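You operate a simulated robot arm through the tools that you are given. There is no shell and no other tool. Be economical: measure what you need, move in short steps, check, and stop when the job is done.

You are at the controls of a simulated robot arm. One attempt, no reset.

TASK
Wipe the blue casing's wall, stick the reject label there and lay it on the reject mat.
Fine: wipe with the orange rag and put it back on the prep mat; the label sits square on the wiped patch. What is to be rubbed or washed off counts as gone when no trace of it is left.

It is judged by the outcome, as a careful person would: the job done as asked, and still so three seconds after it is handed in. It fails if anything else is knocked over, pushed out of place, dropped, spilled or broken.

THE ROBOT
A 7-joint arm with a two-finger parallel gripper on a trunk, on a base that drives. Base frame: it is fixed to the floor where the robot stands at the start and does not move with it; the origin is under the middle of the robot, x ahead of it, y to its left, z up; the surface under the hand at the start is at about z = 950. Readings come in mm, degrees, newtons and seconds.
With the tool pointing down near the work surface it reaches from about 340 to 760 mm from the robot's upright axis, wherever it stands. Its first joint turns from -115.0 to 115.0 degrees. Places, roughly: prep mat [500, 100, 1000]; reject mat [500, 700, 700]; side wall of the blue casing [400, -500, 1000]. Payload 3.91 kg.
Tool frame: the origin (TCP) lies between the finger pads and is the grasp point; the fingertips stand 30 mm ahead of it; z points along the fingers, y is the line along which they close. The gripper opens to 110 mm. The fingers are 20 mm wide and 10 mm thick; the gripper's body (48 by 112 mm) begins 55 mm behind the TCP.
Orientation is that of the tool frame in the base frame, as a unit quaternion [x, y, z, w]. With the fingers straight down and closing along the base's y, the tool's x points along the base's -x, its y along +y and its z along -z.

THE INTERFACE
- The arm moves only by the tool nudge_tool. Its argument "increments" is text: rows parted by semicolons, each of 6 numbers parted by spaces: the shift along the tool's x, y, z in cm, then the turn, a rotation vector about the tool's x, y, z in rad. In form: dx dy dz wx wy wz; .... A call has 1 to 10 rows; each row is the pose to reach, as a shift and turn from the pose commanded when the call began, along the tool's axes at that moment. "claw" is the gripper command, from -1 (fully open) to 1 (shut), values between in proportion, set as the call begins (left out, the last holds). Each row takes 0.2 s and may step no farther than 50 mm and 8.6 degrees from the row before; otherwise, or with a gripper value out of range, the whole call is refused. A pose out of reach is approached as far as the arm can. The call stops where the force on the tool passes 40 N (or 10 N more than at its start, if that is more) or the arm is blocked; 0.2 s more then pass. Each finger travels about 108 mm/s and halts on what it meets, pressing with about 36 N; the grip force reading is that of the motor and also rises with nothing between the fingers. The clock runs only during rows and for 0.2 s after the last one: add rows that repeat a pose to give the fingers time. The reply holds the time, the measured pose of the TCP, the force on the tool along the base axes, the opening and the grip force, in the units named above and with some noise, with the torque about the TCP (base axes, N m) and any sound that the robot's microphone picked up.
- Cameras (640 x 400 px; columns grow to the right, rows downward): "scene" is now at [11.6, 133.1, 1727.2]; the picture's right is [-0.27, -0.96, 0.00], its down [-0.77, 0.21, -0.60] and it looks along [0.58, -0.16, -0.80] (base axes); focal length 292 px, centre (320, 200). "wrist" rides on the gripper at [72, 17, -103] in the tool frame; the picture's right is [-0.23, 0.97, 0.00], its down [-0.76, -0.18, -0.62] and it looks along [-0.61, -0.14, 0.78] (tool axes); focal length 222 px, centre (320, 200).
- snapshot(camera): a new picture of that camera. No time passes.
- move_column(by): slides the trunk up (or, below 0, down) by that many mm; the arm and the scene camera ride with it, the base frame stays. It gives what a move gives, with no picture.
- roll_base(legs): drives the robot by 1 to 6 legs, each [ahead, turn to the left] in mm and degrees, along the robot's own axes; the way and the turn of a leg run together, so that a leg with both is an arc; at most 1500 mm and 180 degrees a leg. The arm and the cameras ride along, it lands a little off, and it stops where it bumps. It gives what a move gives.
- head_to(pan, tilt): turns the head with the scene camera to pan (to the left, within 155 degrees either way) and tilt (down, from -29 to 69), counted from straight ahead of the robot. It gives what a move gives.
- locate(camera, pixels): there is no depth. For up to 12 entries [column, row, z] of the newest picture of that camera ("zoom" is the newest enlarged one), the place [x, y] in the base frame at which the ray of that pixel passes the height z, good to about 2 mm. No time passes.
- close_up(camera, box): a new picture of the part [left, top, right, bottom] of that camera's present view, enlarged. No time passes.
- job_done(): hands the job in; it is judged then, once.

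Go step by step. Measure first, check grasps and placings, and put right what went wrong. The budget is 80 turns and 52 pictures, counting those below and the enlarged ones. Unless the task says otherwise, let go and move clear before handing in, and close with one line.

The tools are called after "Request:" as a command line: name --argument value ..., lists and objects as JSON in quotes. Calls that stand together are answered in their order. nudge_tool: Moves the arm, as the interface text tells. Its arguments: {"type":"object","properties":{"increments":{"type":"string"},"claw":{"type":"number"}},"required":["increments"]} The other tools are called the same way: move_column (by) slides the trunk up or down; roll_base (legs) drives the base; head_to (pan, tilt) turns the head that bears the scene camera; snapshot (camera) takes a picture; locate (camera, pixels) gives the place at which the rays of pixels pass given heights; close_up (camera, box) takes an enlarged picture of a part of a camera's view; job_done () hands the job in.

At the start:

```text
time_s: 0.0
eef_pos: [407.8, -235.5, 1255.7]
orientation: [0.0, 1.0, 0.0, 0.0]
wrist_force: [0.7, 0.1, -0.1]
ft_torque: [-0.02, 0.03, -0.02]
grip_width: 110.0
finger_force: 0.1
trunk travel left (down, up): [-850.0, 140.0]
robot x, y, heading: [-2.9, -4.1, 0.1]
head pan, tilt: [-15.6, 53.0]
```

scene: 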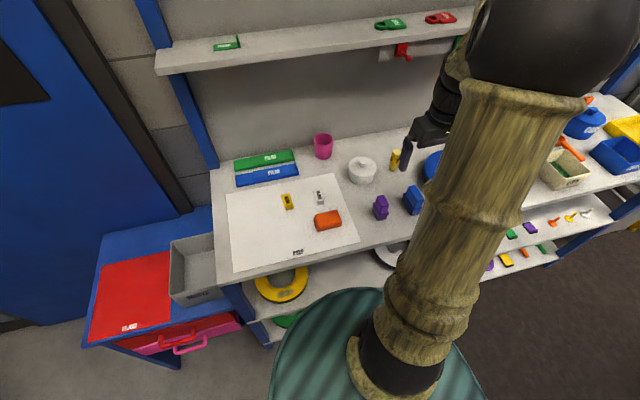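
wrist: 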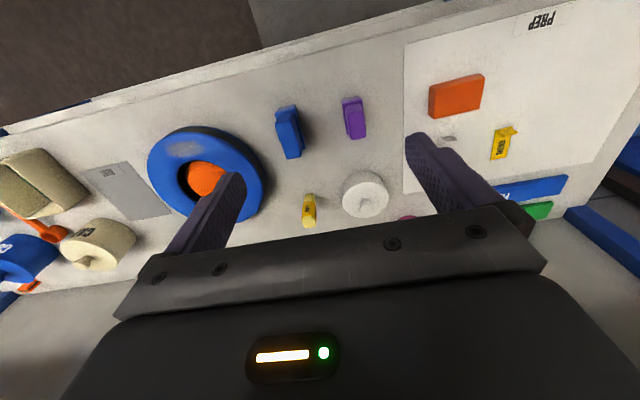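

The wrist view shows a blue ring-like object (~205,175) and the orange rag on the white mat (~455,95), with a small grey/yellow label items nearby. I'll enlarge these.

Request:
close_up --camera "wrist" --box '[0, 100, 280, 300]'

Request:
close_up --camera "wrist" --box '[380, 0, 640, 220]'

Request:
close_up --camera "scene" --box '[210, 120, 450, 270]'

```text
2.00 times, centred on (140, 200) of wrist
```

zoom: 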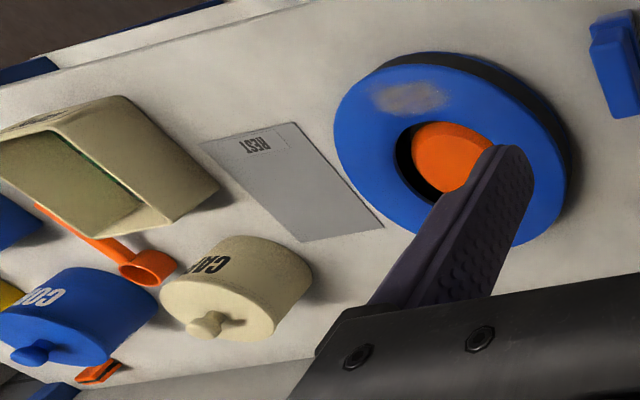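

```text
1.82 times, centred on (510, 110) of wrist
```

zoom: 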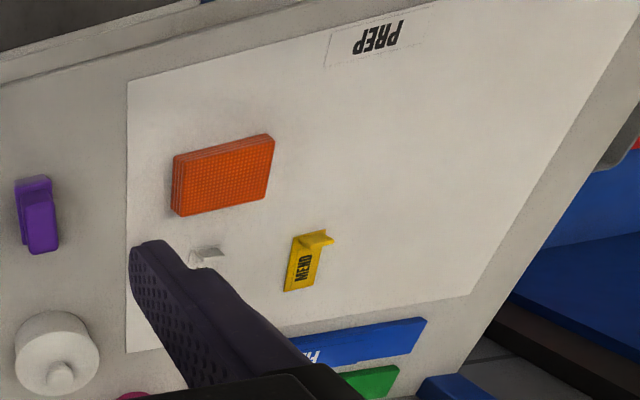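

```text
2.67 times, centred on (330, 195) of scene
```

zoom: 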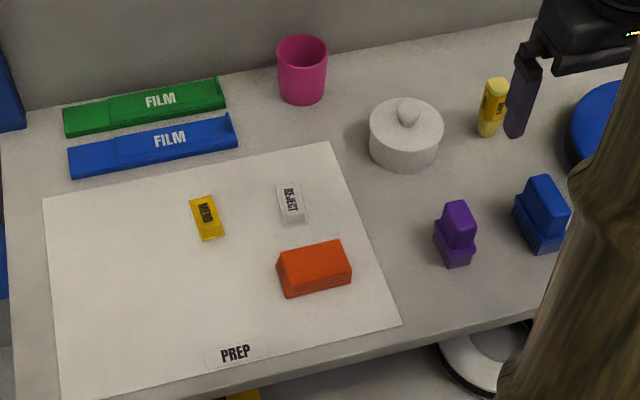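

The blue tyre-like casing bears a grey smudge on its upward sidewall (zoom ~410,97); the REJECT label is on the prep mat (wrist zoom 205,252). I'll locate the key points.

Request:
locate --camera "wrist" --pixels '[[205, 172, 1000], [185, 149, 1000], [148, 165, 1000], [265, 180, 950], [190, 127, 1000], [205, 178, 1000], [455, 98, 975], [448, 138, 955], [503, 143, 955], [404, 40, 950], [130, 190, 950]]'

Request:
locate --camera "scene" --pixels '[[328, 220, 980], [319, 197, 955], [287, 201, 955], [235, 270, 950], [360, 240, 950], [130, 295, 700], [95, 338, 700], [170, 325, 700], [168, 253, 700], [105, 258, 700], [200, 270, 760]]'

Request:
close_up --camera "scene" --box '[70, 200, 310, 370]'

```text
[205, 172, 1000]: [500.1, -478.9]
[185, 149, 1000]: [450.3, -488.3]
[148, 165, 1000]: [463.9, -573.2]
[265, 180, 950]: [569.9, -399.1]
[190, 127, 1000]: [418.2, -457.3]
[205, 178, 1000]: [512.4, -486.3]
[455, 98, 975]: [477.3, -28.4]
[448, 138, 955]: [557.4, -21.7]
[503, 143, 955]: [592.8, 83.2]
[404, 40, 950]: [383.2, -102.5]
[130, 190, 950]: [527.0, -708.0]
```

```text
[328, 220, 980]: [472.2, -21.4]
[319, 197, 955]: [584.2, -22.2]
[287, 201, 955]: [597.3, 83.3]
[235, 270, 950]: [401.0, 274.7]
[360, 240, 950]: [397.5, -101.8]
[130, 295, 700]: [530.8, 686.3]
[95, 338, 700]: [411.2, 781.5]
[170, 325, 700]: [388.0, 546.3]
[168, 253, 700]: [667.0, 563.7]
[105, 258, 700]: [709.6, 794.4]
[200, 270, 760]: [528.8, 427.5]
```

```text
2.35 times, centred on (190, 285) of scene
```

zoom: 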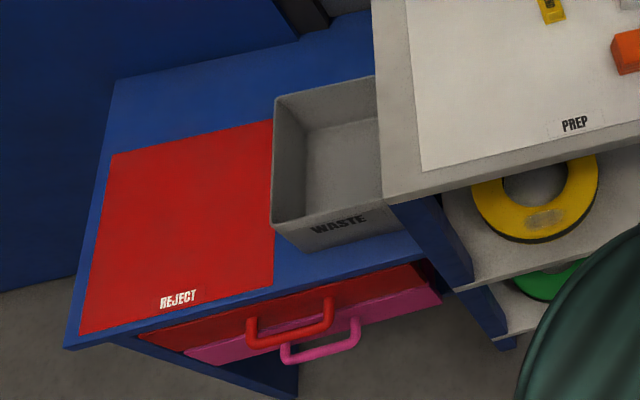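

Label is about (570,-22), rag about (475,-25). I'll move above the prep mat and look.

Request:
nudge_tool --increments "-1.2 4.3 2.1 0 0 0; -2.4 8.6 4.2 0 0 0; -3.6 12.9 6.3 0 0 0; -4.8 17.2 8.4 0 0 0; -6 21.5 10.5 0 0 0"

Request:
snapshot --camera "wrist"

```text
time_s: 1.2
eef_pos: [467.4, -18.5, 1148.6]
orientation: [0.0, 1.0, 0.0, -0.001]
wrist_force: [0.1, 0.1, -0.7]
ft_torque: [-0.03, 0.0, 0.02]
grip_width: 110.0
finger_force: 0.0
trunk travel left (down, up): [-850.0, 140.0]
robot x, y, heading: [0.0, -1.0, -0.1]
head pan, tilt: [-15.6, 53.0]
```

```text
45 pictures are left
```

wrist: 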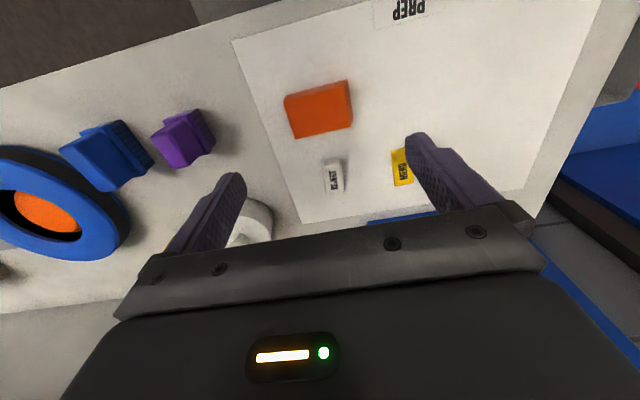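

The rag is at (320,108), the label at (333,177). Enlarging both.

Request:
close_up --camera "wrist" --box '[250, 60, 410, 220]'

Request:
close_up --camera "wrist" --box '[0, 100, 160, 280]'

```text
2.50 times, centred on (330, 140) of wrist
```

zoom: 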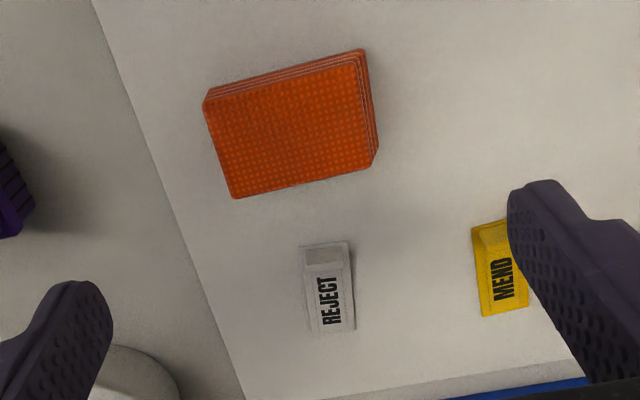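

```text
2.22 times, centred on (80, 190) of wrist
```

zoom: 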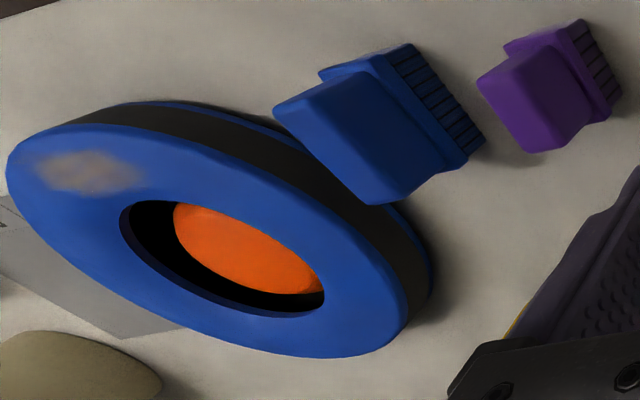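

Request:
locate --camera "wrist" --pixels '[[284, 99, 980], [346, 82, 980], [351, 126, 980], [295, 139, 980], [351, 126, 950], [295, 139, 950], [324, 157, 953], [341, 156, 953], [344, 192, 953], [327, 193, 953], [324.4, 166, 965], [341, 164.5, 965]]'

Request:
close_up --camera "scene" --box '[270, 180, 350, 240]'

```text
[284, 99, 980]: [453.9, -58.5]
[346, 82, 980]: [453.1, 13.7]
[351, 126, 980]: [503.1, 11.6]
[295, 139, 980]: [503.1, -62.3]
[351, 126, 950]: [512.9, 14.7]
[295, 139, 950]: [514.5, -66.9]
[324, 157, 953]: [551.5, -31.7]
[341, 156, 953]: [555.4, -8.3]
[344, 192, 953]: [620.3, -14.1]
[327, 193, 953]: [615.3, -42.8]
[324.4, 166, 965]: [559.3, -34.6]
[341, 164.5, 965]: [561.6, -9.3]
```

```text
6.67 times, centred on (310, 210) of scene
```

zoom: 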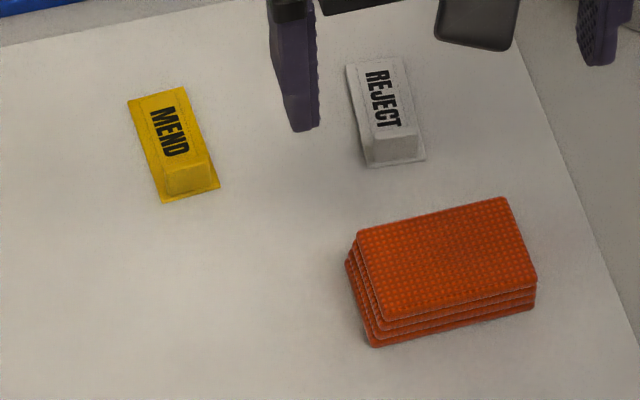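

Request:
locate --camera "zoom" --pixels '[[375, 347, 951], [535, 308, 951], [385, 321, 980], [537, 283, 980], [358, 230, 980], [508, 198, 980], [367, 166, 952], [425, 160, 952], [346, 66, 952], [400, 58, 952], [372, 140, 962], [420, 133, 962]]'

```text
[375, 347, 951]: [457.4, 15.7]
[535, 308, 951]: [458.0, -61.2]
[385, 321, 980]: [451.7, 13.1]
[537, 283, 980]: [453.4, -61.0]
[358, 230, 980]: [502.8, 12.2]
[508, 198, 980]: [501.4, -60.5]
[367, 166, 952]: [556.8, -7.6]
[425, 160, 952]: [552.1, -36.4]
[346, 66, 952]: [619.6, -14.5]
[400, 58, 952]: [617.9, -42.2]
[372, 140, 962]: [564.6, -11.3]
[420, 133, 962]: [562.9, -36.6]
```

The rag's top is at z≈980, centre (478,-24), ~50 x 74 mm and aligned with the axes; I go down over it with open fingers, closing along y.

Request:
nudge_tool --increments "-1.06 -0.55 4.5 0 0 0; -1.06 -0.55 9 0 0 0; -1.06 -0.55 13 0 0 0; -1.06 -0.55 15.4 0 0 0; -1.06 -0.55 15.4 0 0 0" --claw -1

Request:
nudge_tool --increments "0 0 0 0 0 0; 0 0 0 0 0 0; 0 0 0 0 0 0" --claw 1

Request:
snapshot --camera "wrist"

```text
time_s: 2.4
eef_pos: [479.7, -26.9, 996.1]
orientation: [0.0, 1.0, 0.0, 0.0]
wrist_force: [-0.2, 0.0, 0.0]
ft_torque: [0.0, -0.02, -0.02]
grip_width: 110.2
finger_force: 0.0
trunk travel left (down, up): [-850.0, 140.0]
robot x, y, heading: [1.2, 1.7, -0.2]
head pan, tilt: [-15.6, 53.0]
```

```text
time_s: 3.2
eef_pos: [478.7, -26.0, 996.6]
orientation: [0.0, 1.0, 0.0, -0.001]
wrist_force: [0.2, -0.7, 0.2]
ft_torque: [0.03, -0.01, -0.02]
grip_width: 78.7
finger_force: 36.1
trunk travel left (down, up): [-850.0, 140.0]
robot x, y, heading: [-1.0, -0.8, -0.0]
head pan, tilt: [-15.6, 53.0]
```

```text
41 pictures are left
```

wrist: 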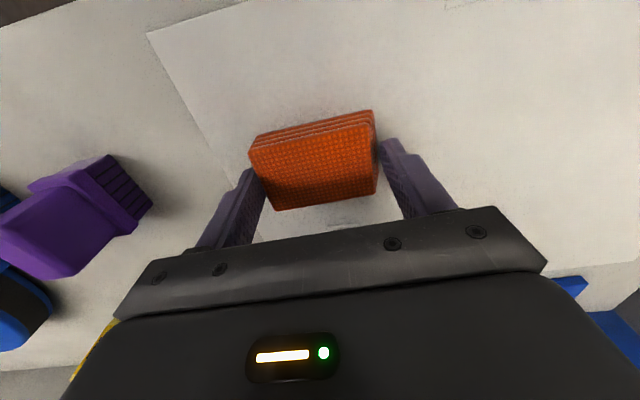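

Rag gripped (78.7 mm, 36 N). I lift it and carry it high toward the casing.

Request:
nudge_tool --increments "0 0 -5 0 0 0; 0 0 -10 0 0 0; 0 0 -14.5 0 0 0; 1.5 -4.5 -15.5 0 0 0; 3 -9 -15.5 0 0 0; 4.5 -13.5 -15.5 0 0 0; 6 -18 -15.5 0 0 0; 7.5 -22.5 -15.5 0 0 0; 9 -27 -15.5 0 0 0; 10.5 -31.5 -15.5 0 0 0"

Request:
nudge_tool --increments "0 -4.5 0 0 0 0; 0 -9 0 0 0 0; 0 -12 0 0 0 0; 0 -12 0 0 0 0"

Request:
snapshot --camera "wrist"

Request:
head_to --pan -50 --tilt 50

Request:
snapshot --camera "scene"

```text
time_s: 5.4
eef_pos: [372.3, -343.1, 1150.4]
orientation: [-0.001, 1.0, 0.001, 0.0]
wrist_force: [-0.5, 0.2, 0.0]
ft_torque: [0.03, -0.01, 0.04]
grip_width: 0.1
finger_force: 36.0
trunk travel left (down, up): [-850.0, 140.0]
robot x, y, heading: [1.2, -0.9, -0.0]
head pan, tilt: [-15.6, 53.0]
```

```text
time_s: 6.4
eef_pos: [373.8, -460.2, 1152.3]
orientation: [0.0, 1.0, 0.0, 0.001]
wrist_force: [0.3, 0.6, -0.4]
ft_torque: [0.0, 0.0, -0.03]
grip_width: 0.0
finger_force: 36.4
trunk travel left (down, up): [-850.0, 140.0]
robot x, y, heading: [0.7, 2.0, 0.0]
head pan, tilt: [-15.6, 53.0]
```

```text
40 pictures are left
```

wrist: 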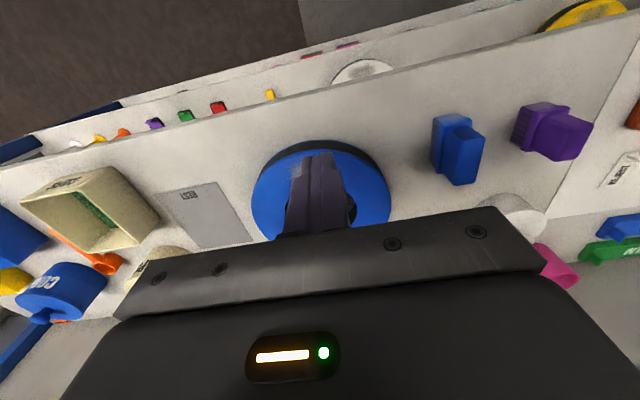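

```text
time_s: 7.4
eef_pos: [372.4, -461.5, 1152.8]
orientation: [-0.001, 1.0, 0.0, 0.0]
wrist_force: [-0.9, -0.1, 0.4]
ft_torque: [0.0, -0.03, 0.01]
grip_width: 0.0
finger_force: 36.4
trunk travel left (down, up): [-850.0, 140.0]
robot x, y, heading: [-1.4, -3.9, -0.1]
head pan, tilt: [-50.0, 50.0]
```

```text
39 pictures are left
```

scene: 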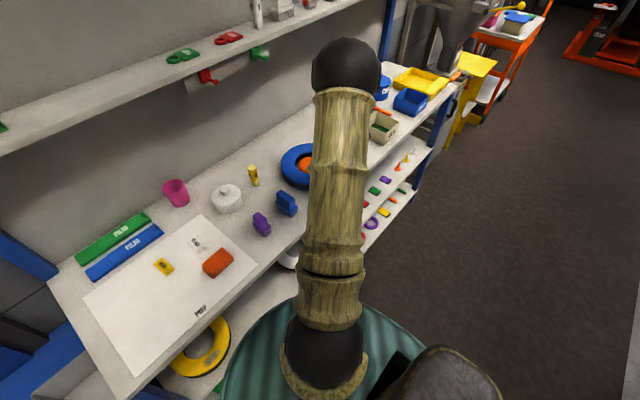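

The fingers closed to 0: the rag slipped out and still lies on the mat (217,262). I open the fingers here, look at the casing's smudge, then regrip the rag lower.

Request:
nudge_tool --increments "3 0 0 0 0 0; 4 0 -3 0 0 0; 4 0 -3 0 0 0" --claw -1

Request:
close_up --camera "wrist" --box '[220, 80, 420, 240]'

Request:
close_up --camera "scene" --box '[140, 220, 260, 300]'

```text
time_s: 8.2
eef_pos: [333.2, -460.8, 1181.3]
orientation: [0.001, 1.0, 0.0, 0.0]
wrist_force: [0.2, -0.2, 1.1]
ft_torque: [0.02, 0.0, 0.02]
grip_width: 109.9
finger_force: 0.1
trunk travel left (down, up): [-850.0, 140.0]
robot x, y, heading: [-0.7, -0.2, -0.1]
head pan, tilt: [-50.0, 50.0]
```

```text
2.50 times, centred on (320, 160) of wrist
```

zoom: 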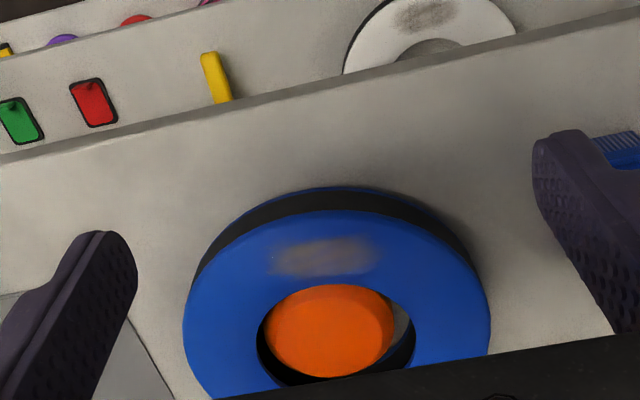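

```text
5.00 times, centred on (200, 260) of scene
```

zoom: 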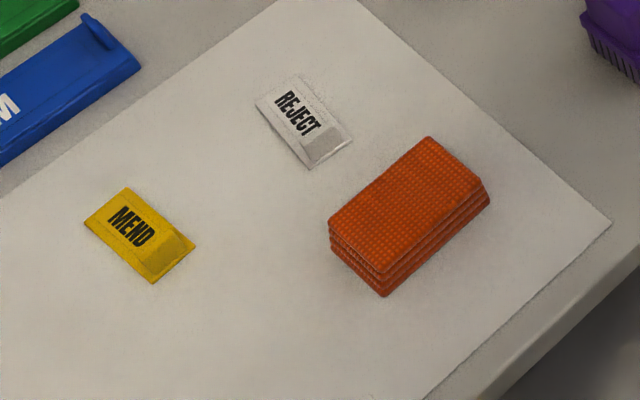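

Request:
locate --camera "wrist" --pixels '[[322, 183, 1000], [322, 183, 980], [301, 184, 1000], [346, 180, 1000], [335, 167, 1000], [326, 164, 1000], [265, 210, 1000], [388, 204, 1000], [324, 212, 1000], [324, 155, 950]]'

Request:
locate --camera "zoom" --pixels '[[380, 273, 980], [488, 188, 980], [428, 136, 980], [329, 222, 980], [386, 297, 951], [490, 201, 951], [308, 169, 951], [352, 140, 951], [256, 102, 951], [300, 78, 951]]'

```text
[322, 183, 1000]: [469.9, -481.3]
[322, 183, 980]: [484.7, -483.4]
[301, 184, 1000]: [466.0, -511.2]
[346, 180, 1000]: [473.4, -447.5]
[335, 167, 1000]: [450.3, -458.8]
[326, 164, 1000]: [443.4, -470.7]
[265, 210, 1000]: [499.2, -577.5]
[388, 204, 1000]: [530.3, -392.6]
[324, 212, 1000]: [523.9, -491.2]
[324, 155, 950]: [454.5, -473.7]
```

```text
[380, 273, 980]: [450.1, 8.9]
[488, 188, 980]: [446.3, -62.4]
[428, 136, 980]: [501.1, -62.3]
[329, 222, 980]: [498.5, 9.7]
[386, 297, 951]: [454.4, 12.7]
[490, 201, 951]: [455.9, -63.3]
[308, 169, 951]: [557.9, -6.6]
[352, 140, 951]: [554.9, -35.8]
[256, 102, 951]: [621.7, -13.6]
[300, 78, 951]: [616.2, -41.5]
```

The wrist locate may have used the older full picture, so I take a fresh one and repeat.

Request:
close_up --camera "wrist" --box '[250, 150, 410, 250]'

Request:
locate --camera "zoom" --pixels '[[330, 135, 1000], [330, 135, 980], [225, 140, 1000], [425, 120, 1000], [320, 100, 1000], [335, 165, 1000], [60, 245, 1000], [553, 220, 1000], [330, 60, 1000]]'

```text
4.00 times, centred on (330, 200) of wrist
```

zoom: 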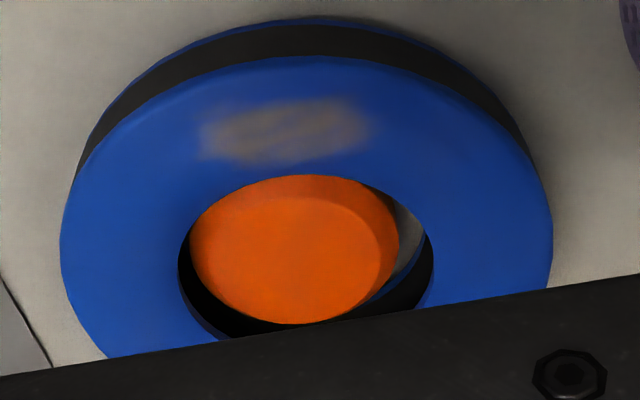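

```text
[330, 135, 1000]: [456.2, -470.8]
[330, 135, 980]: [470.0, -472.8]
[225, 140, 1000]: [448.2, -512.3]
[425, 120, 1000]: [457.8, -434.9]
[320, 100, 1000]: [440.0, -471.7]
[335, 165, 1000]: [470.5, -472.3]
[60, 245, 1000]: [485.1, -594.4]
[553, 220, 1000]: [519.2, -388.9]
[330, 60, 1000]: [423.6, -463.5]
```

Smudge centre ≈ (452,-489) at z≈1000, ~65 x 28 mm with its length along y; tyre centre ≈ (502,-491). Now back to the rag for a deeper grip.

Request:
nudge_tool --increments "-1.43 4.36 0.8 0 0 0; -2.86 8.72 1.6 0 0 0; -4.29 13.08 2.4 0 0 0; -5.72 17.44 3.2 0 0 0; -7.15 21.8 4 0 0 0; -8.58 26.16 4.8 0 0 0; -10.01 30.52 5.6 0 0 0; -11.44 34.88 6.4 0 0 0; -12.87 39.24 7.2 0 0 0; -14.3 43.6 8 0 0 0"

Request:
nudge_tool --increments "0 0 4 0 0 0; 0 0 8 0 0 0; 0 0 10.5 0 0 0; 0 0 11.6 0 0 0; 0 0 11.6 0 0 0"

Request:
nudge_tool --increments "0 0 0 0 0 0; 0 0 0 0 0 0; 0 0 0 0 0 0; 0 0 0 0 0 0" --claw 1

Request:
nudge_tool --increments "0 0 -0.5 0 0 0; 0 0 -1 0 0 0; 0 0 -2 0 0 0; 0 0 -3 0 0 0"

Request:
snapshot --camera "wrist"

```text
time_s: 10.4
eef_pos: [476.5, -23.6, 1102.0]
orientation: [0.001, 1.0, 0.0, 0.001]
wrist_force: [0.5, 0.4, 0.1]
ft_torque: [0.0, -0.02, -0.01]
grip_width: 110.1
finger_force: 0.1
trunk travel left (down, up): [-850.0, 140.0]
robot x, y, heading: [4.4, 2.4, -0.1]
head pan, tilt: [-50.0, 50.0]
```

```text
time_s: 11.6
eef_pos: [476.4, -24.8, 983.9]
orientation: [-0.001, 1.0, 0.0, 0.0]
wrist_force: [0.2, -0.4, 0.1]
ft_torque: [0.0, -0.02, 0.0]
grip_width: 110.0
finger_force: 0.0
trunk travel left (down, up): [-850.0, 140.0]
robot x, y, heading: [0.2, 0.6, 0.2]
head pan, tilt: [-50.0, 50.0]
```

```text
time_s: 12.6
eef_pos: [477.4, -24.1, 985.9]
orientation: [0.0, 1.0, 0.0, 0.0]
wrist_force: [-0.3, 0.6, -0.3]
ft_torque: [-0.04, 0.0, -0.03]
grip_width: 78.8
finger_force: 36.1
trunk travel left (down, up): [-850.0, 140.0]
robot x, y, heading: [0.8, -0.7, 0.0]
head pan, tilt: [-50.0, 50.0]
```

```text
time_s: 13.6
eef_pos: [475.8, -25.2, 1014.8]
orientation: [0.0, 1.0, 0.0, 0.0]
wrist_force: [0.8, -0.1, -0.1]
ft_torque: [0.03, 0.0, -0.01]
grip_width: 78.7
finger_force: 36.2
trunk travel left (down, up): [-850.0, 140.0]
robot x, y, heading: [-0.3, -1.2, -0.3]
head pan, tilt: [-50.0, 50.0]
```

```text
35 pictures are left
```

wrist: 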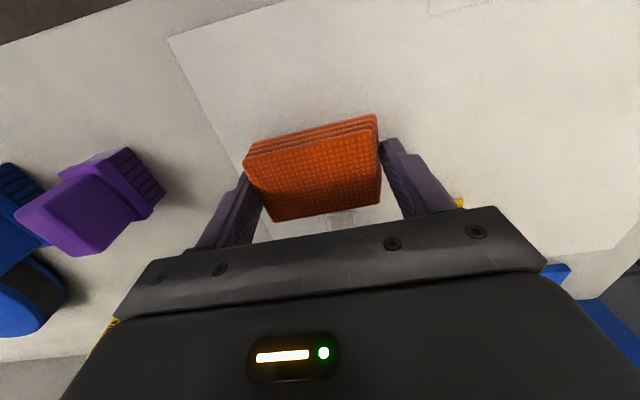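

The rag moved up with the hand (grip width still 78.7). Continuing gently up and then sideways.

Request:
nudge_tool --increments "0 0 -1.5 0 0 0; 0 0 -3 0 0 0; 0 0 -4.5 0 0 0; 0 0 -6 0 0 0; 0 0 -7.5 0 0 0; 0 0 -9 0 0 0; 0.1 -1 -9 0 0 0; 0.3 -3 -9 0 0 0; 0.5 -5 -9 0 0 0; 0.6 -6 -9 0 0 0"

Request:
nudge_tool --increments "0.05 -1 0 0 0 0; 0.2 -3 0 0 0 0; 0.4 -6 0 0 0 0; 0.6 -9 0 0 0 0; 0.8 -12 0 0 0 0; 1 -15 0 0 0 0; 1.2 -18 0 0 0 0; 1.4 -21 0 0 0 0; 1.5 -23 0 0 0 0; 1.5 -24 0 0 0 0"

Request:
snapshot --camera "wrist"

```text
time_s: 15.8
eef_pos: [471.2, -84.0, 1105.6]
orientation: [0.0, 1.0, 0.0, 0.0]
wrist_force: [0.7, -0.5, -0.4]
ft_torque: [0.0, -0.01, 0.01]
grip_width: 78.7
finger_force: 35.7
trunk travel left (down, up): [-850.0, 140.0]
robot x, y, heading: [-3.9, 1.6, -0.1]
head pan, tilt: [-50.0, 50.0]
```

```text
time_s: 18.0
eef_pos: [455.5, -325.2, 1106.0]
orientation: [0.001, 1.0, 0.0, 0.0]
wrist_force: [-0.3, 0.3, -1.0]
ft_torque: [-0.01, -0.03, 0.01]
grip_width: 78.8
finger_force: 36.4
trunk travel left (down, up): [-850.0, 140.0]
robot x, y, heading: [2.0, 0.3, 0.3]
head pan, tilt: [-50.0, 50.0]
```

```text
34 pictures are left
```

wrist: 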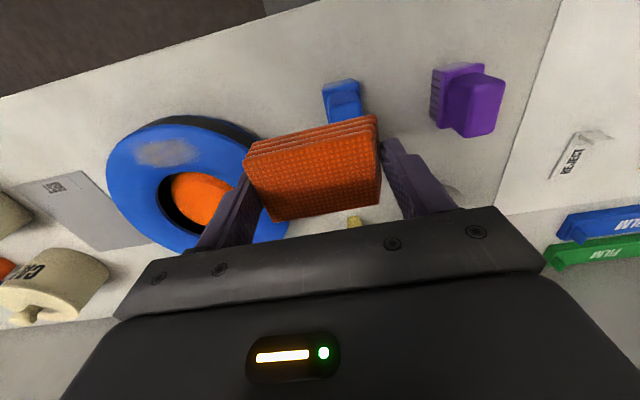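

Rag held well. I locate the smudge (165,152) and tyre edges from this view.

Request:
locate --camera "wrist" --pixels '[[166, 152, 1000], [134, 155, 1000], [200, 149, 1000], [166, 140, 1000], [166, 165, 1000], [107, 175, 1000], [166, 152, 990], [166, 152, 1010], [200, 198, 1000]]'

Request:
close_up --camera "wrist" --box '[90, 100, 250, 260]'

```text
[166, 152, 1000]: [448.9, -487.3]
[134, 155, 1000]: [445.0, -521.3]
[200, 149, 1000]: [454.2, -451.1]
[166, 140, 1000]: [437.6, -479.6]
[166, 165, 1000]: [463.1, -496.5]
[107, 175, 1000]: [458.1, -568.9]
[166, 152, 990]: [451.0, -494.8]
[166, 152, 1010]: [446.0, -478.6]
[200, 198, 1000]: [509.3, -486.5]
```

```text
2.50 times, centred on (170, 180) of wrist
```

zoom: 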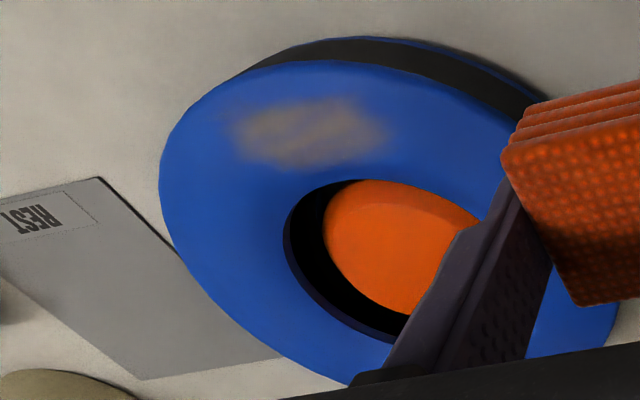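

Smudge confirmed at (450,-488). I move the rag over it and descend carefully; rag bottom should touch with the TCP at about z=1035.

Request:
nudge_tool --increments "0.15 -2 0 0 0 0; 0.3 -5 0 0 0 0; 0.5 -8.5 0 0 0 0; 0.7 -12 0 0 0 0; 0.85 -15 0 0 0 0; 0.85 -16.3 0 0 0 0; 0.85 -16.3 2 0 0 0; 0.85 -16.3 4 0 0 0; 0.85 -16.3 5.5 0 0 0; 0.85 -16.3 6 0 0 0"

Request:
nudge_tool --increments "0 0 0.3 0 0 0; 0 0 0.6 0 0 0; 0 0 0.9 0 0 0; 0 0 1.1 0 0 0; 0 0 1.1 0 0 0"

```text
time_s: 20.2
eef_pos: [447.0, -487.2, 1045.6]
orientation: [0.0, 1.0, 0.0, 0.0]
wrist_force: [0.1, -0.4, -0.2]
ft_torque: [0.02, -0.02, 0.02]
grip_width: 78.8
finger_force: 36.2
trunk travel left (down, up): [-850.0, 140.0]
robot x, y, heading: [3.1, -0.4, 0.1]
head pan, tilt: [-50.0, 50.0]
```

```text
time_s: 21.4
eef_pos: [447.9, -488.4, 1036.1]
orientation: [0.0, 1.0, 0.0, 0.001]
wrist_force: [1.4, -0.3, 4.3]
ft_torque: [0.11, 0.01, -0.02]
grip_width: 78.6
finger_force: 36.3
trunk travel left (down, up): [-850.0, 140.0]
robot x, y, heading: [-0.4, 0.8, -0.1]
head pan, tilt: [-50.0, 50.0]
```

Contact at 1036 with ~4 N. I rub back and forth along y with slight pressure and small x offsets.

Request:
nudge_tool --increments "0 1 0.1 0 0 0; 0 2 0.1 0 0 0; 0 0 0.1 0 0 0; 0 -2 0.1 0 0 0; 0.4 0 0.1 0 0 0; 0.4 2 0.1 0 0 0; -0.2 0 0.1 0 0 0; -0.2 -2 0.1 0 0 0; 0 0 0.1 0 0 0; 0 0 0.1 0 0 0"

Request:
nudge_tool --increments "0 2 0.1 0 0 0; 0 0 0.1 0 0 0; 0 -2 0.1 0 0 0; 0 0 0.1 0 0 0; 0 2 0.1 0 0 0; 0 0 0.1 0 0 0; 0 -2 0.1 0 0 0; 0 0 0.1 0 0 0; 0 0 -3 0 0 0; 3 0 -7 0 0 0"

Request:
nudge_tool --increments "3 1 -2 0 0 0; 5 4 -3 0 0 0; 5 8 -3 0 0 0; 5 12 -3 0 0 0; 5 12 -3 0 0 0"

Request:
snapshot --camera "wrist"

```text
time_s: 23.6
eef_pos: [445.2, -489.1, 1035.5]
orientation: [0.0, 1.0, -0.001, 0.0]
wrist_force: [0.7, -7.4, 15.6]
ft_torque: [-0.07, -0.07, -0.06]
grip_width: 78.5
finger_force: 35.9
trunk travel left (down, up): [-850.0, 140.0]
robot x, y, heading: [-1.6, -0.9, 0.0]
head pan, tilt: [-50.0, 50.0]
```

```text
time_s: 25.0
eef_pos: [444.3, -476.3, 1034.1]
orientation: [-0.001, 1.0, 0.004, -0.001]
wrist_force: [-7.0, 10.3, 19.2]
ft_torque: [-0.23, -0.11, -0.01]
grip_width: 78.9
finger_force: 36.2
trunk travel left (down, up): [-850.0, 140.0]
robot x, y, heading: [-0.7, -1.0, -0.0]
head pan, tilt: [-50.0, 50.0]
stopped in row 6: the force on the tool passed its limit at 44 N (the readings are from after the stop); the commanded pose is now the measured one
```

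```text
time_s: 26.2
eef_pos: [395.3, -358.1, 1063.1]
orientation: [0.0, 1.0, 0.004, -0.003]
wrist_force: [0.1, -0.2, 0.4]
ft_torque: [0.02, -0.05, 0.05]
grip_width: 78.5
finger_force: 35.9
trunk travel left (down, up): [-850.0, 140.0]
robot x, y, heading: [-0.7, -0.9, 0.4]
head pan, tilt: [-50.0, 50.0]
```

```text
32 pictures are left
```

wrist: 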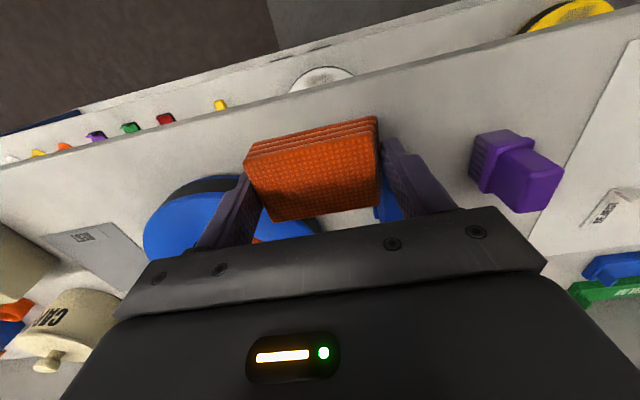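

The smudge region is hidden by a finger; move to the earlier viewing pose.

Request:
nudge_tool --increments "-2 0 -1.5 0 0 0; -4 1.5 -3 0 0 0; -6 3.3 -4.3 0 0 0; -6 3.3 -4.3 0 0 0"

Request:
close_up --camera "wrist" --box '[90, 100, 250, 260]'

```text
time_s: 27.2
eef_pos: [455.8, -325.3, 1106.0]
orientation: [0.0, 1.0, 0.004, -0.003]
wrist_force: [-1.2, 0.0, -0.7]
ft_torque: [-0.05, 0.04, 0.0]
grip_width: 78.7
finger_force: 36.0
trunk travel left (down, up): [-850.0, 140.0]
robot x, y, heading: [-3.9, 0.9, -0.2]
head pan, tilt: [-50.0, 50.0]
```

```text
2.50 times, centred on (170, 180) of wrist
```

zoom: 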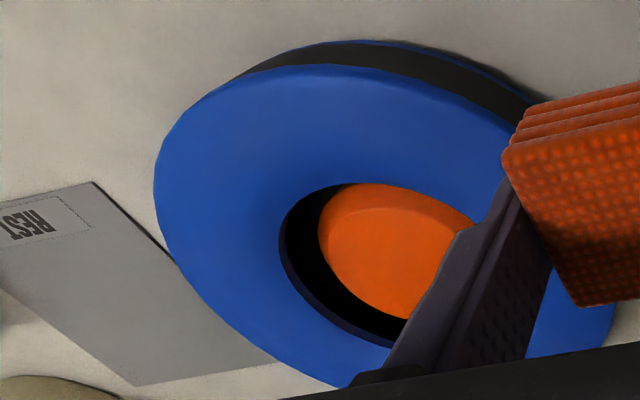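

The smudge seems gone and the tyre has not moved noticeably. One enlarged look for traces.

Request:
close_up --camera "wrist" --box '[125, 110, 215, 170]'

Request:
locate --camera "zoom" --pixels '[[291, 299, 1000]]'

```text
6.67 times, centred on (170, 140) of wrist
```

zoom: 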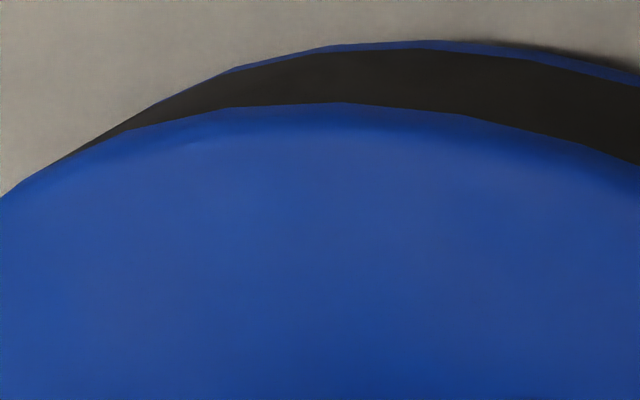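

```text
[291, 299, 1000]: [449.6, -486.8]
```

No trace left. Now the rag goes back to its place on the prep mat.

Request:
nudge_tool --increments "-0.1 1.5 0 0 0 0; -0.3 5 0 0 0 0; -0.6 9 0 0 0 0; -0.9 13 0 0 0 0; -1.2 17 0 0 0 0; -1.5 21 0 0 0 0; -1.8 25 0 0 0 0; -2 28 0 0 0 0; -2.1 30 0 0 0 0; -2.1 30 0 0 0 0"

Request:
nudge_tool --increments "0 0 2 0 0 0; 0 0 4 0 0 0; 0 0 6 0 0 0; 0 0 8 0 0 0; 0 0 10 0 0 0; 0 0 11 0 0 0; 0 0 11.6 0 0 0; 0 0 11.9 0 0 0; 0 0 11.9 0 0 0"

```text
time_s: 29.4
eef_pos: [476.0, -22.9, 1108.0]
orientation: [0.0, 1.0, 0.005, -0.003]
wrist_force: [0.2, -0.3, -0.3]
ft_torque: [0.05, 0.04, 0.0]
grip_width: 78.7
finger_force: 36.2
trunk travel left (down, up): [-850.0, 140.0]
robot x, y, heading: [0.1, 3.4, -0.1]
head pan, tilt: [-50.0, 50.0]
```

```text
time_s: 31.4
eef_pos: [475.7, -23.6, 989.7]
orientation: [0.001, 1.0, 0.005, -0.003]
wrist_force: [0.1, -0.6, -0.2]
ft_torque: [-0.02, -0.01, 0.02]
grip_width: 78.6
finger_force: 35.6
trunk travel left (down, up): [-850.0, 140.0]
robot x, y, heading: [3.9, 0.1, -0.0]
head pan, tilt: [-50.0, 50.0]
```

Not touching yet (z=989.7); creep down 4 mm and release.

Request:
nudge_tool --increments "0 0 0.2 0 0 0; 0 0 0.4 0 0 0; 0 0 0.4 0 0 0"

Request:
nudge_tool --increments "0 0 0 0 0 0; 0 0 0 0 0 0; 0 0 -4 0 0 0; 0 0 -8 0 0 0; 0 0 -12 0 0 0; 3 0 -13 0 0 0; 3 0 -13 0 0 0" --claw -1

Request:
snapshot --camera "wrist"

```text
time_s: 32.2
eef_pos: [476.0, -23.6, 985.6]
orientation: [0.0, 1.0, 0.004, -0.003]
wrist_force: [0.7, -0.2, 0.5]
ft_torque: [-0.03, 0.0, 0.01]
grip_width: 78.8
finger_force: 36.2
trunk travel left (down, up): [-850.0, 140.0]
robot x, y, heading: [-1.9, -4.6, -0.1]
head pan, tilt: [-50.0, 50.0]
```

```text
time_s: 33.8
eef_pos: [446.2, -24.4, 1115.4]
orientation: [-0.001, 1.0, 0.005, -0.003]
wrist_force: [-0.1, -0.3, 0.3]
ft_torque: [0.03, 0.0, -0.02]
grip_width: 110.2
finger_force: 0.1
trunk travel left (down, up): [-850.0, 140.0]
robot x, y, heading: [4.0, 3.4, 0.0]
head pan, tilt: [-50.0, 50.0]
```

```text
29 pictures are left
```

wrist: 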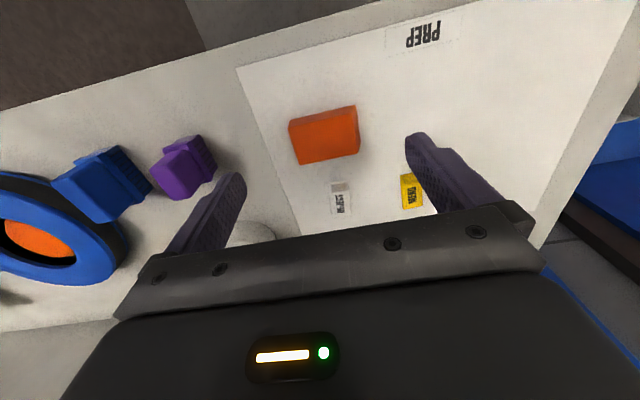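

The rag lies back on the prep mat (325,135). Now a close look at the label at (340,197).

Request:
close_up --camera "wrist" --box '[320, 170, 370, 220]'

Request:
close_up --camera "scene" --box '[180, 230, 215, 255]'

```text
8.00 times, centred on (345, 195) of wrist
```

zoom: 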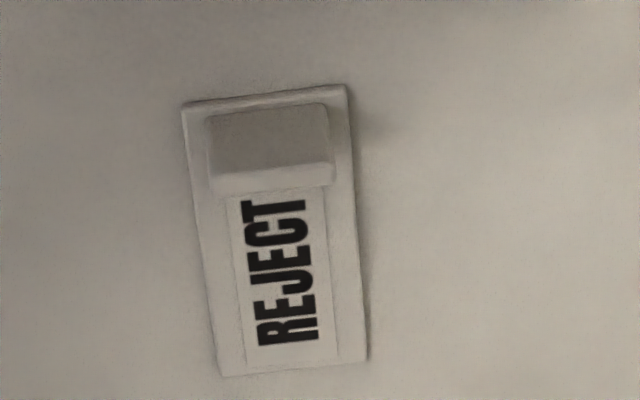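

```text
16.00 times, centred on (198, 242) of scene
```

zoom: 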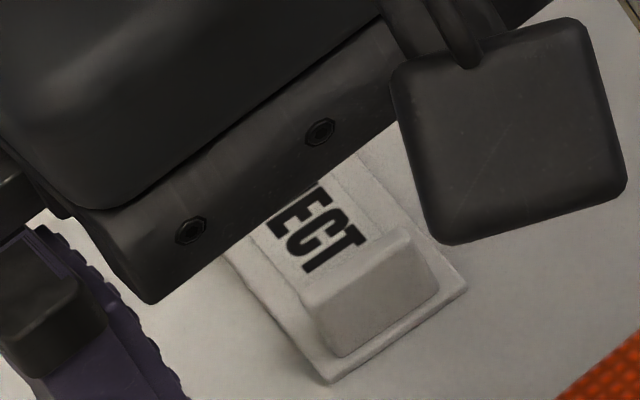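

The label is a flat plate with a thin upright tab near its robot-side end. Measuring tab and plate.

Request:
locate --camera "wrist" --pixels '[[338.1, 183.5, 953], [338.8, 190.6, 965], [338.8, 190.6, 970], [338.8, 190.6, 975], [339, 193.4, 970], [330.6, 190.6, 970], [346.4, 189, 970], [328, 182.6, 953], [348.1, 180.6, 953], [350.9, 215.1, 953], [332.5, 217, 953]]'

Request:
locate --camera "zoom" --pixels '[[335, 358, 953], [440, 292, 953], [318, 300, 965], [318, 300, 970], [405, 240, 970], [300, 288, 970], [330, 383, 951], [466, 287, 951]]'

```text
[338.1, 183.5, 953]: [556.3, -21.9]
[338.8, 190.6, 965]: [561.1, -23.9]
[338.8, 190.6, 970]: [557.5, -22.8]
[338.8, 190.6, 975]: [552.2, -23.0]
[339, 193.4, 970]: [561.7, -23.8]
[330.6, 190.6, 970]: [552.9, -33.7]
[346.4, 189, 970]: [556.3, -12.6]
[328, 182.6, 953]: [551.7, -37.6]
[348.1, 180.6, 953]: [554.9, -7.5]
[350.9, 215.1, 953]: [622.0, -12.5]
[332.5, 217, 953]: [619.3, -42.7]
```

```text
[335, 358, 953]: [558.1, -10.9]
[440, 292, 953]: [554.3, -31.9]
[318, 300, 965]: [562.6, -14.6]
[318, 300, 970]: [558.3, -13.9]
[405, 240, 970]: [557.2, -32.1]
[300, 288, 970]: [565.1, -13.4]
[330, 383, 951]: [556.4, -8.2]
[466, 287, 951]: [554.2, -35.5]
```

Tab centre ≈ (560,-22.5), top z≈970, ~6 mm thick; plate 67 x 30 mm, axis turned about -4.3° from x. I level the tool, then turn it -85.7° so that the fingers close across the thin tab, and move above it.

Request:
nudge_tool --increments "0 0 0 0.009 -0.006 0; 0 0 0 0.009 -0.006 0"

Request:
nudge_tool --increments "-1.1 0 0.3 0 0 -0.1496; -2.3 0 0.7 0 0 -0.2992; -3.4 0 1 0 0 -0.4488; -4.6 0 1.4 0 0 -0.5984; -5.7 0.1 1.7 0 0 -0.748; -6.8 0.1 2.1 0 0 -0.8976; -8 0.1 2.4 0 0 -1.0472; -9.1 0.2 2.8 0 0 -1.1968; -10.3 0.2 3.2 0 0 -1.3464; -11.4 0.2 3.5 0 0 -1.496" --claw -0.3

Request:
snapshot --camera "wrist"

```text
time_s: 34.4
eef_pos: [445.5, -25.2, 1116.5]
orientation: [0.0, 1.0, 0.0, 0.001]
wrist_force: [-0.2, 0.0, -0.4]
ft_torque: [0.0, 0.01, 0.04]
grip_width: 110.0
finger_force: 0.0
trunk travel left (down, up): [-850.0, 140.0]
robot x, y, heading: [-5.0, -0.7, 0.1]
head pan, tilt: [-50.0, 50.0]
```

```text
time_s: 36.6
eef_pos: [560.1, -22.2, 1081.0]
orientation: [-0.681, 0.732, -0.001, 0.001]
wrist_force: [0.3, 0.6, 0.5]
ft_torque: [0.0, 0.01, -0.03]
grip_width: 71.6
finger_force: 0.0
trunk travel left (down, up): [-850.0, 140.0]
robot x, y, heading: [-2.9, -1.6, 0.2]
head pan, tilt: [-50.0, 50.0]
```

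```text
26 pictures are left
```

wrist: 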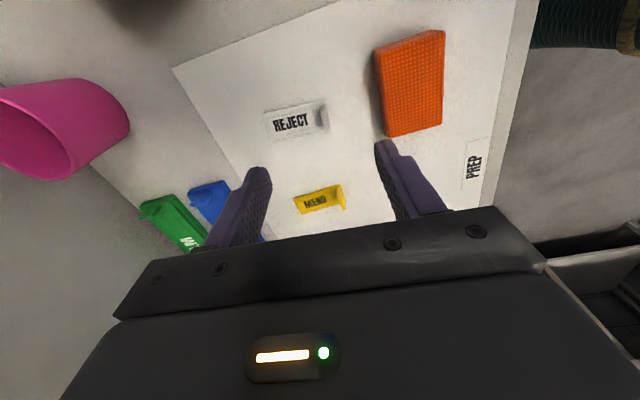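

Turned as wanted. Verify the tab from this view before descending.

Request:
close_up --camera "wrist" --box '[255, 80, 345, 150]'

```text
5.71 times, centred on (300, 115) of wrist
```

zoom: 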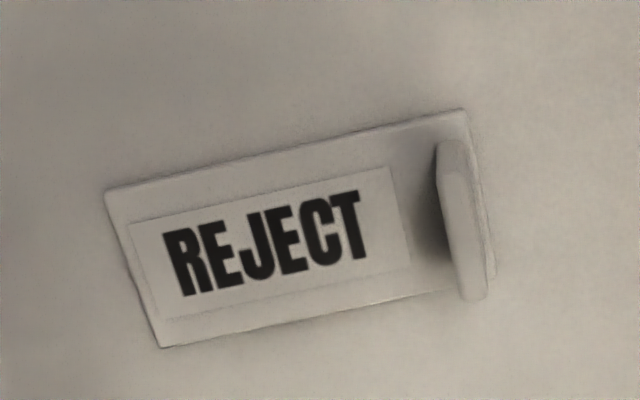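

Request:
locate --camera "zoom" --pixels '[[452, 172, 970], [472, 298, 970], [441, 172, 970], [463, 172, 970], [105, 190, 952], [161, 348, 952], [462, 108, 952], [495, 280, 952]]'

```text
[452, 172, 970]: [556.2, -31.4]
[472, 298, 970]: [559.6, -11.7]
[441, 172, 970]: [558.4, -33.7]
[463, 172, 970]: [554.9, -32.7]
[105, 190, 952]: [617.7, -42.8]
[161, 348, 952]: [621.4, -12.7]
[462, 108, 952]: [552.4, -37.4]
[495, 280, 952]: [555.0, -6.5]
```

Tab centred at ≈(558.7,-22). Descend with a narrower opening, tips ~5 mm above the plate, then close gently.

Request:
nudge_tool --increments "0 0.1 3 0 0 0; 0 0.1 6 0 0 0; 0 0.1 8.5 0 0 0; 0 0.1 9.5 0 0 0; 0 0.1 9.5 0 0 0" --claw 0.2

Request:
nudge_tool --increments "0 0 0 0 0 0; 0 0 0 0 0 0; 0 0 0 0 0 0; 0 0 0 0 0 0" --claw 1

Request:
nudge_tool --increments "0 0 -0.5 0 0 0; 0 0 -1.5 0 0 0; 0 0 -3 0 0 0; 0 0 -5 0 0 0; 0 0 -7 0 0 0; 0 0 -9 0 0 0; 0 0 -11 0 0 0; 0 0 -13 0 0 0; 0 0 -13 0 0 0"

Request:
snapshot --camera "wrist"

```text
time_s: 37.8
eef_pos: [560.2, -22.5, 985.3]
orientation: [-0.681, 0.732, 0.0, 0.001]
wrist_force: [0.5, 0.5, 0.4]
ft_torque: [0.01, 0.0, 0.0]
grip_width: 44.0
finger_force: 0.0
trunk travel left (down, up): [-850.0, 140.0]
robot x, y, heading: [-1.4, 1.6, -0.1]
head pan, tilt: [-50.0, 50.0]
```

```text
time_s: 38.8
eef_pos: [560.8, -23.0, 985.7]
orientation: [-0.68, 0.733, 0.0, 0.001]
wrist_force: [0.2, 0.9, 0.0]
ft_torque: [0.05, -0.06, -0.01]
grip_width: 2.5
finger_force: 36.2
trunk travel left (down, up): [-850.0, 140.0]
robot x, y, heading: [0.2, 2.5, 0.3]
head pan, tilt: [-50.0, 50.0]
```

```text
time_s: 40.8
eef_pos: [559.5, -22.6, 1115.9]
orientation: [-0.68, 0.733, -0.001, 0.001]
wrist_force: [-0.3, 0.7, 0.0]
ft_torque: [0.0, 0.04, -0.05]
grip_width: 2.3
finger_force: 35.6
trunk travel left (down, up): [-850.0, 140.0]
robot x, y, heading: [0.7, -0.7, 0.0]
head pan, tilt: [-50.0, 50.0]
```

```text
24 pictures are left
```

wrist: 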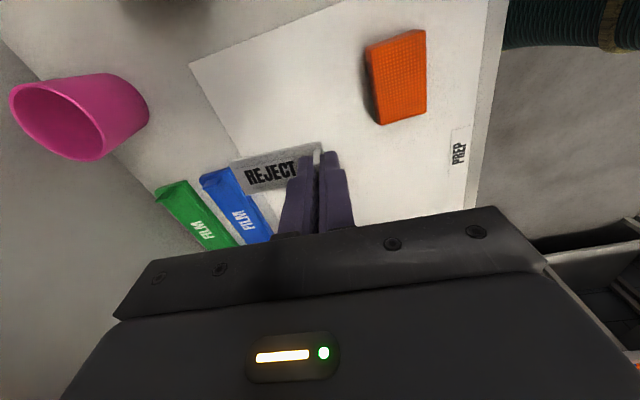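

The label is held (2.4 mm tab between the fingers). Measure its pose in the hand.

Request:
close_up --camera "wrist" --box '[220, 130, 350, 210]'

```text
4.92 times, centred on (285, 170) of wrist
```

zoom: 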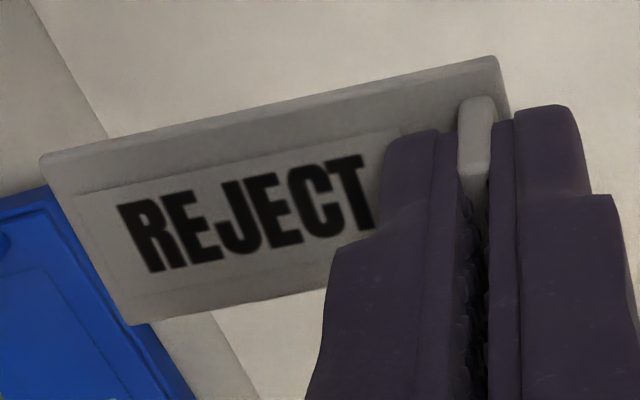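

Request:
locate --camera "zoom" --pixels '[[42, 160, 1083], [130, 325, 1083], [495, 60, 1083], [510, 105, 1083], [268, 110, 1083]]'

```text
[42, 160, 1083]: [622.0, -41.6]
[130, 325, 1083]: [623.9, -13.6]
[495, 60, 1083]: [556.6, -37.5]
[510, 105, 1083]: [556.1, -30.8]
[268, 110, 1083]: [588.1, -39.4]
```

Label centre sits ~29.5 mm from the TCP along -tool y, square to the hand. I carry it toward the patch at height, turning back ~90° on the way.

Request:
nudge_tool --increments "2 0.34 0 0 0 0.1; 6 1 0 0 0 0.23; 10 1.7 0 0 0 0.37; 14.5 2.4 0 0 0 0.51; 19 3.2 0 0 0 0.65; 23.5 4 0 0 0 0.79; 28 4.7 0 0 0 0.93; 32 5.4 0 0 0 1.07; 36 6.1 0 0 0 1.21; 38.5 6.5 0 0 0 1.35"

Request:
nudge_tool --increments "0 0 0 0 0 0.113; 0 0 0 0 0 0.226; 0 0 0 0 0 0.226"

Request:
snapshot --camera "wrist"

```text
time_s: 43.0
eef_pos: [466.6, -401.6, 1115.6]
orientation: [-0.072, 0.997, 0.0, 0.001]
wrist_force: [-0.6, 0.3, 0.7]
ft_torque: [0.04, 0.04, -0.03]
grip_width: 2.5
finger_force: 36.0
trunk travel left (down, up): [-850.0, 140.0]
robot x, y, heading: [-0.0, -2.0, -0.1]
head pan, tilt: [-50.0, 50.0]
```

```text
time_s: 43.8
eef_pos: [465.3, -402.0, 1115.2]
orientation: [0.039, 0.999, 0.001, 0.001]
wrist_force: [-0.1, -0.3, 0.7]
ft_torque: [-0.01, -0.01, -0.01]
grip_width: 2.6
finger_force: 35.7
trunk travel left (down, up): [-850.0, 140.0]
robot x, y, heading: [-2.3, -0.4, 0.0]
head pan, tilt: [-50.0, 50.0]
```

```text
22 pictures are left
```

wrist: 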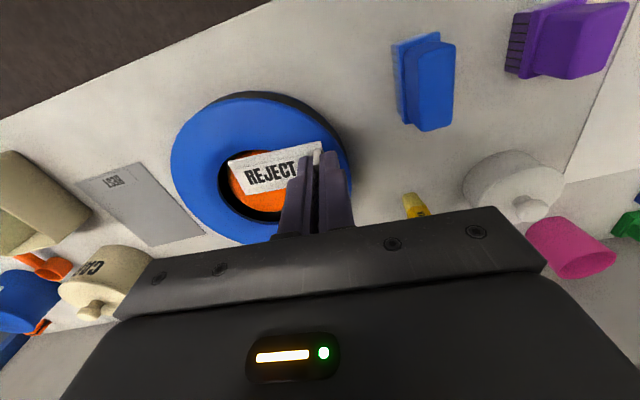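

Orientation as wanted (tool y = (0.078,0.997)). Enlarge to re-check the tyre's centre and ring from here.

Request:
close_up --camera "wrist" --box '[160, 80, 360, 250]'

```text
2.35 times, centred on (260, 165) of wrist
```

zoom: 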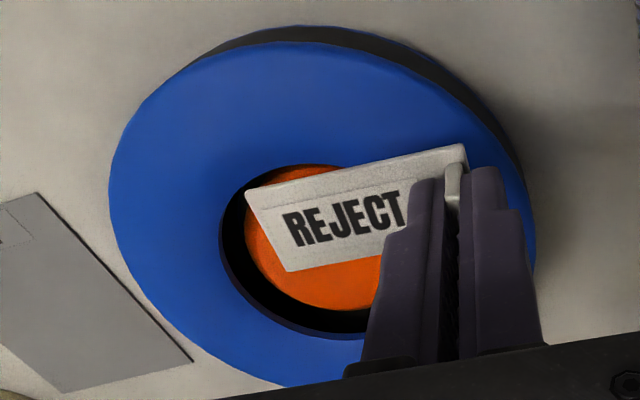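

Request:
locate --camera "zoom" --pixels '[[109, 195, 1000], [290, 42, 1000], [533, 230, 1000], [155, 90, 1000], [440, 85, 1000], [160, 310, 1000], [265, 380, 1000], [300, 165, 1000], [225, 225, 1000], [340, 338, 1000], [222, 245, 1000]]'

```text
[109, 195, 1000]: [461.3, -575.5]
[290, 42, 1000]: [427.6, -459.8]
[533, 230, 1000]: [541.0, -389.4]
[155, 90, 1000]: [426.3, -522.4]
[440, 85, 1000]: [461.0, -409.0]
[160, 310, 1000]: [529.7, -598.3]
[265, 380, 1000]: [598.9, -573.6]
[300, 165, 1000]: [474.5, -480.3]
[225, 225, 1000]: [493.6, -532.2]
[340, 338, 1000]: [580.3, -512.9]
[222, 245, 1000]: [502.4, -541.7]
```

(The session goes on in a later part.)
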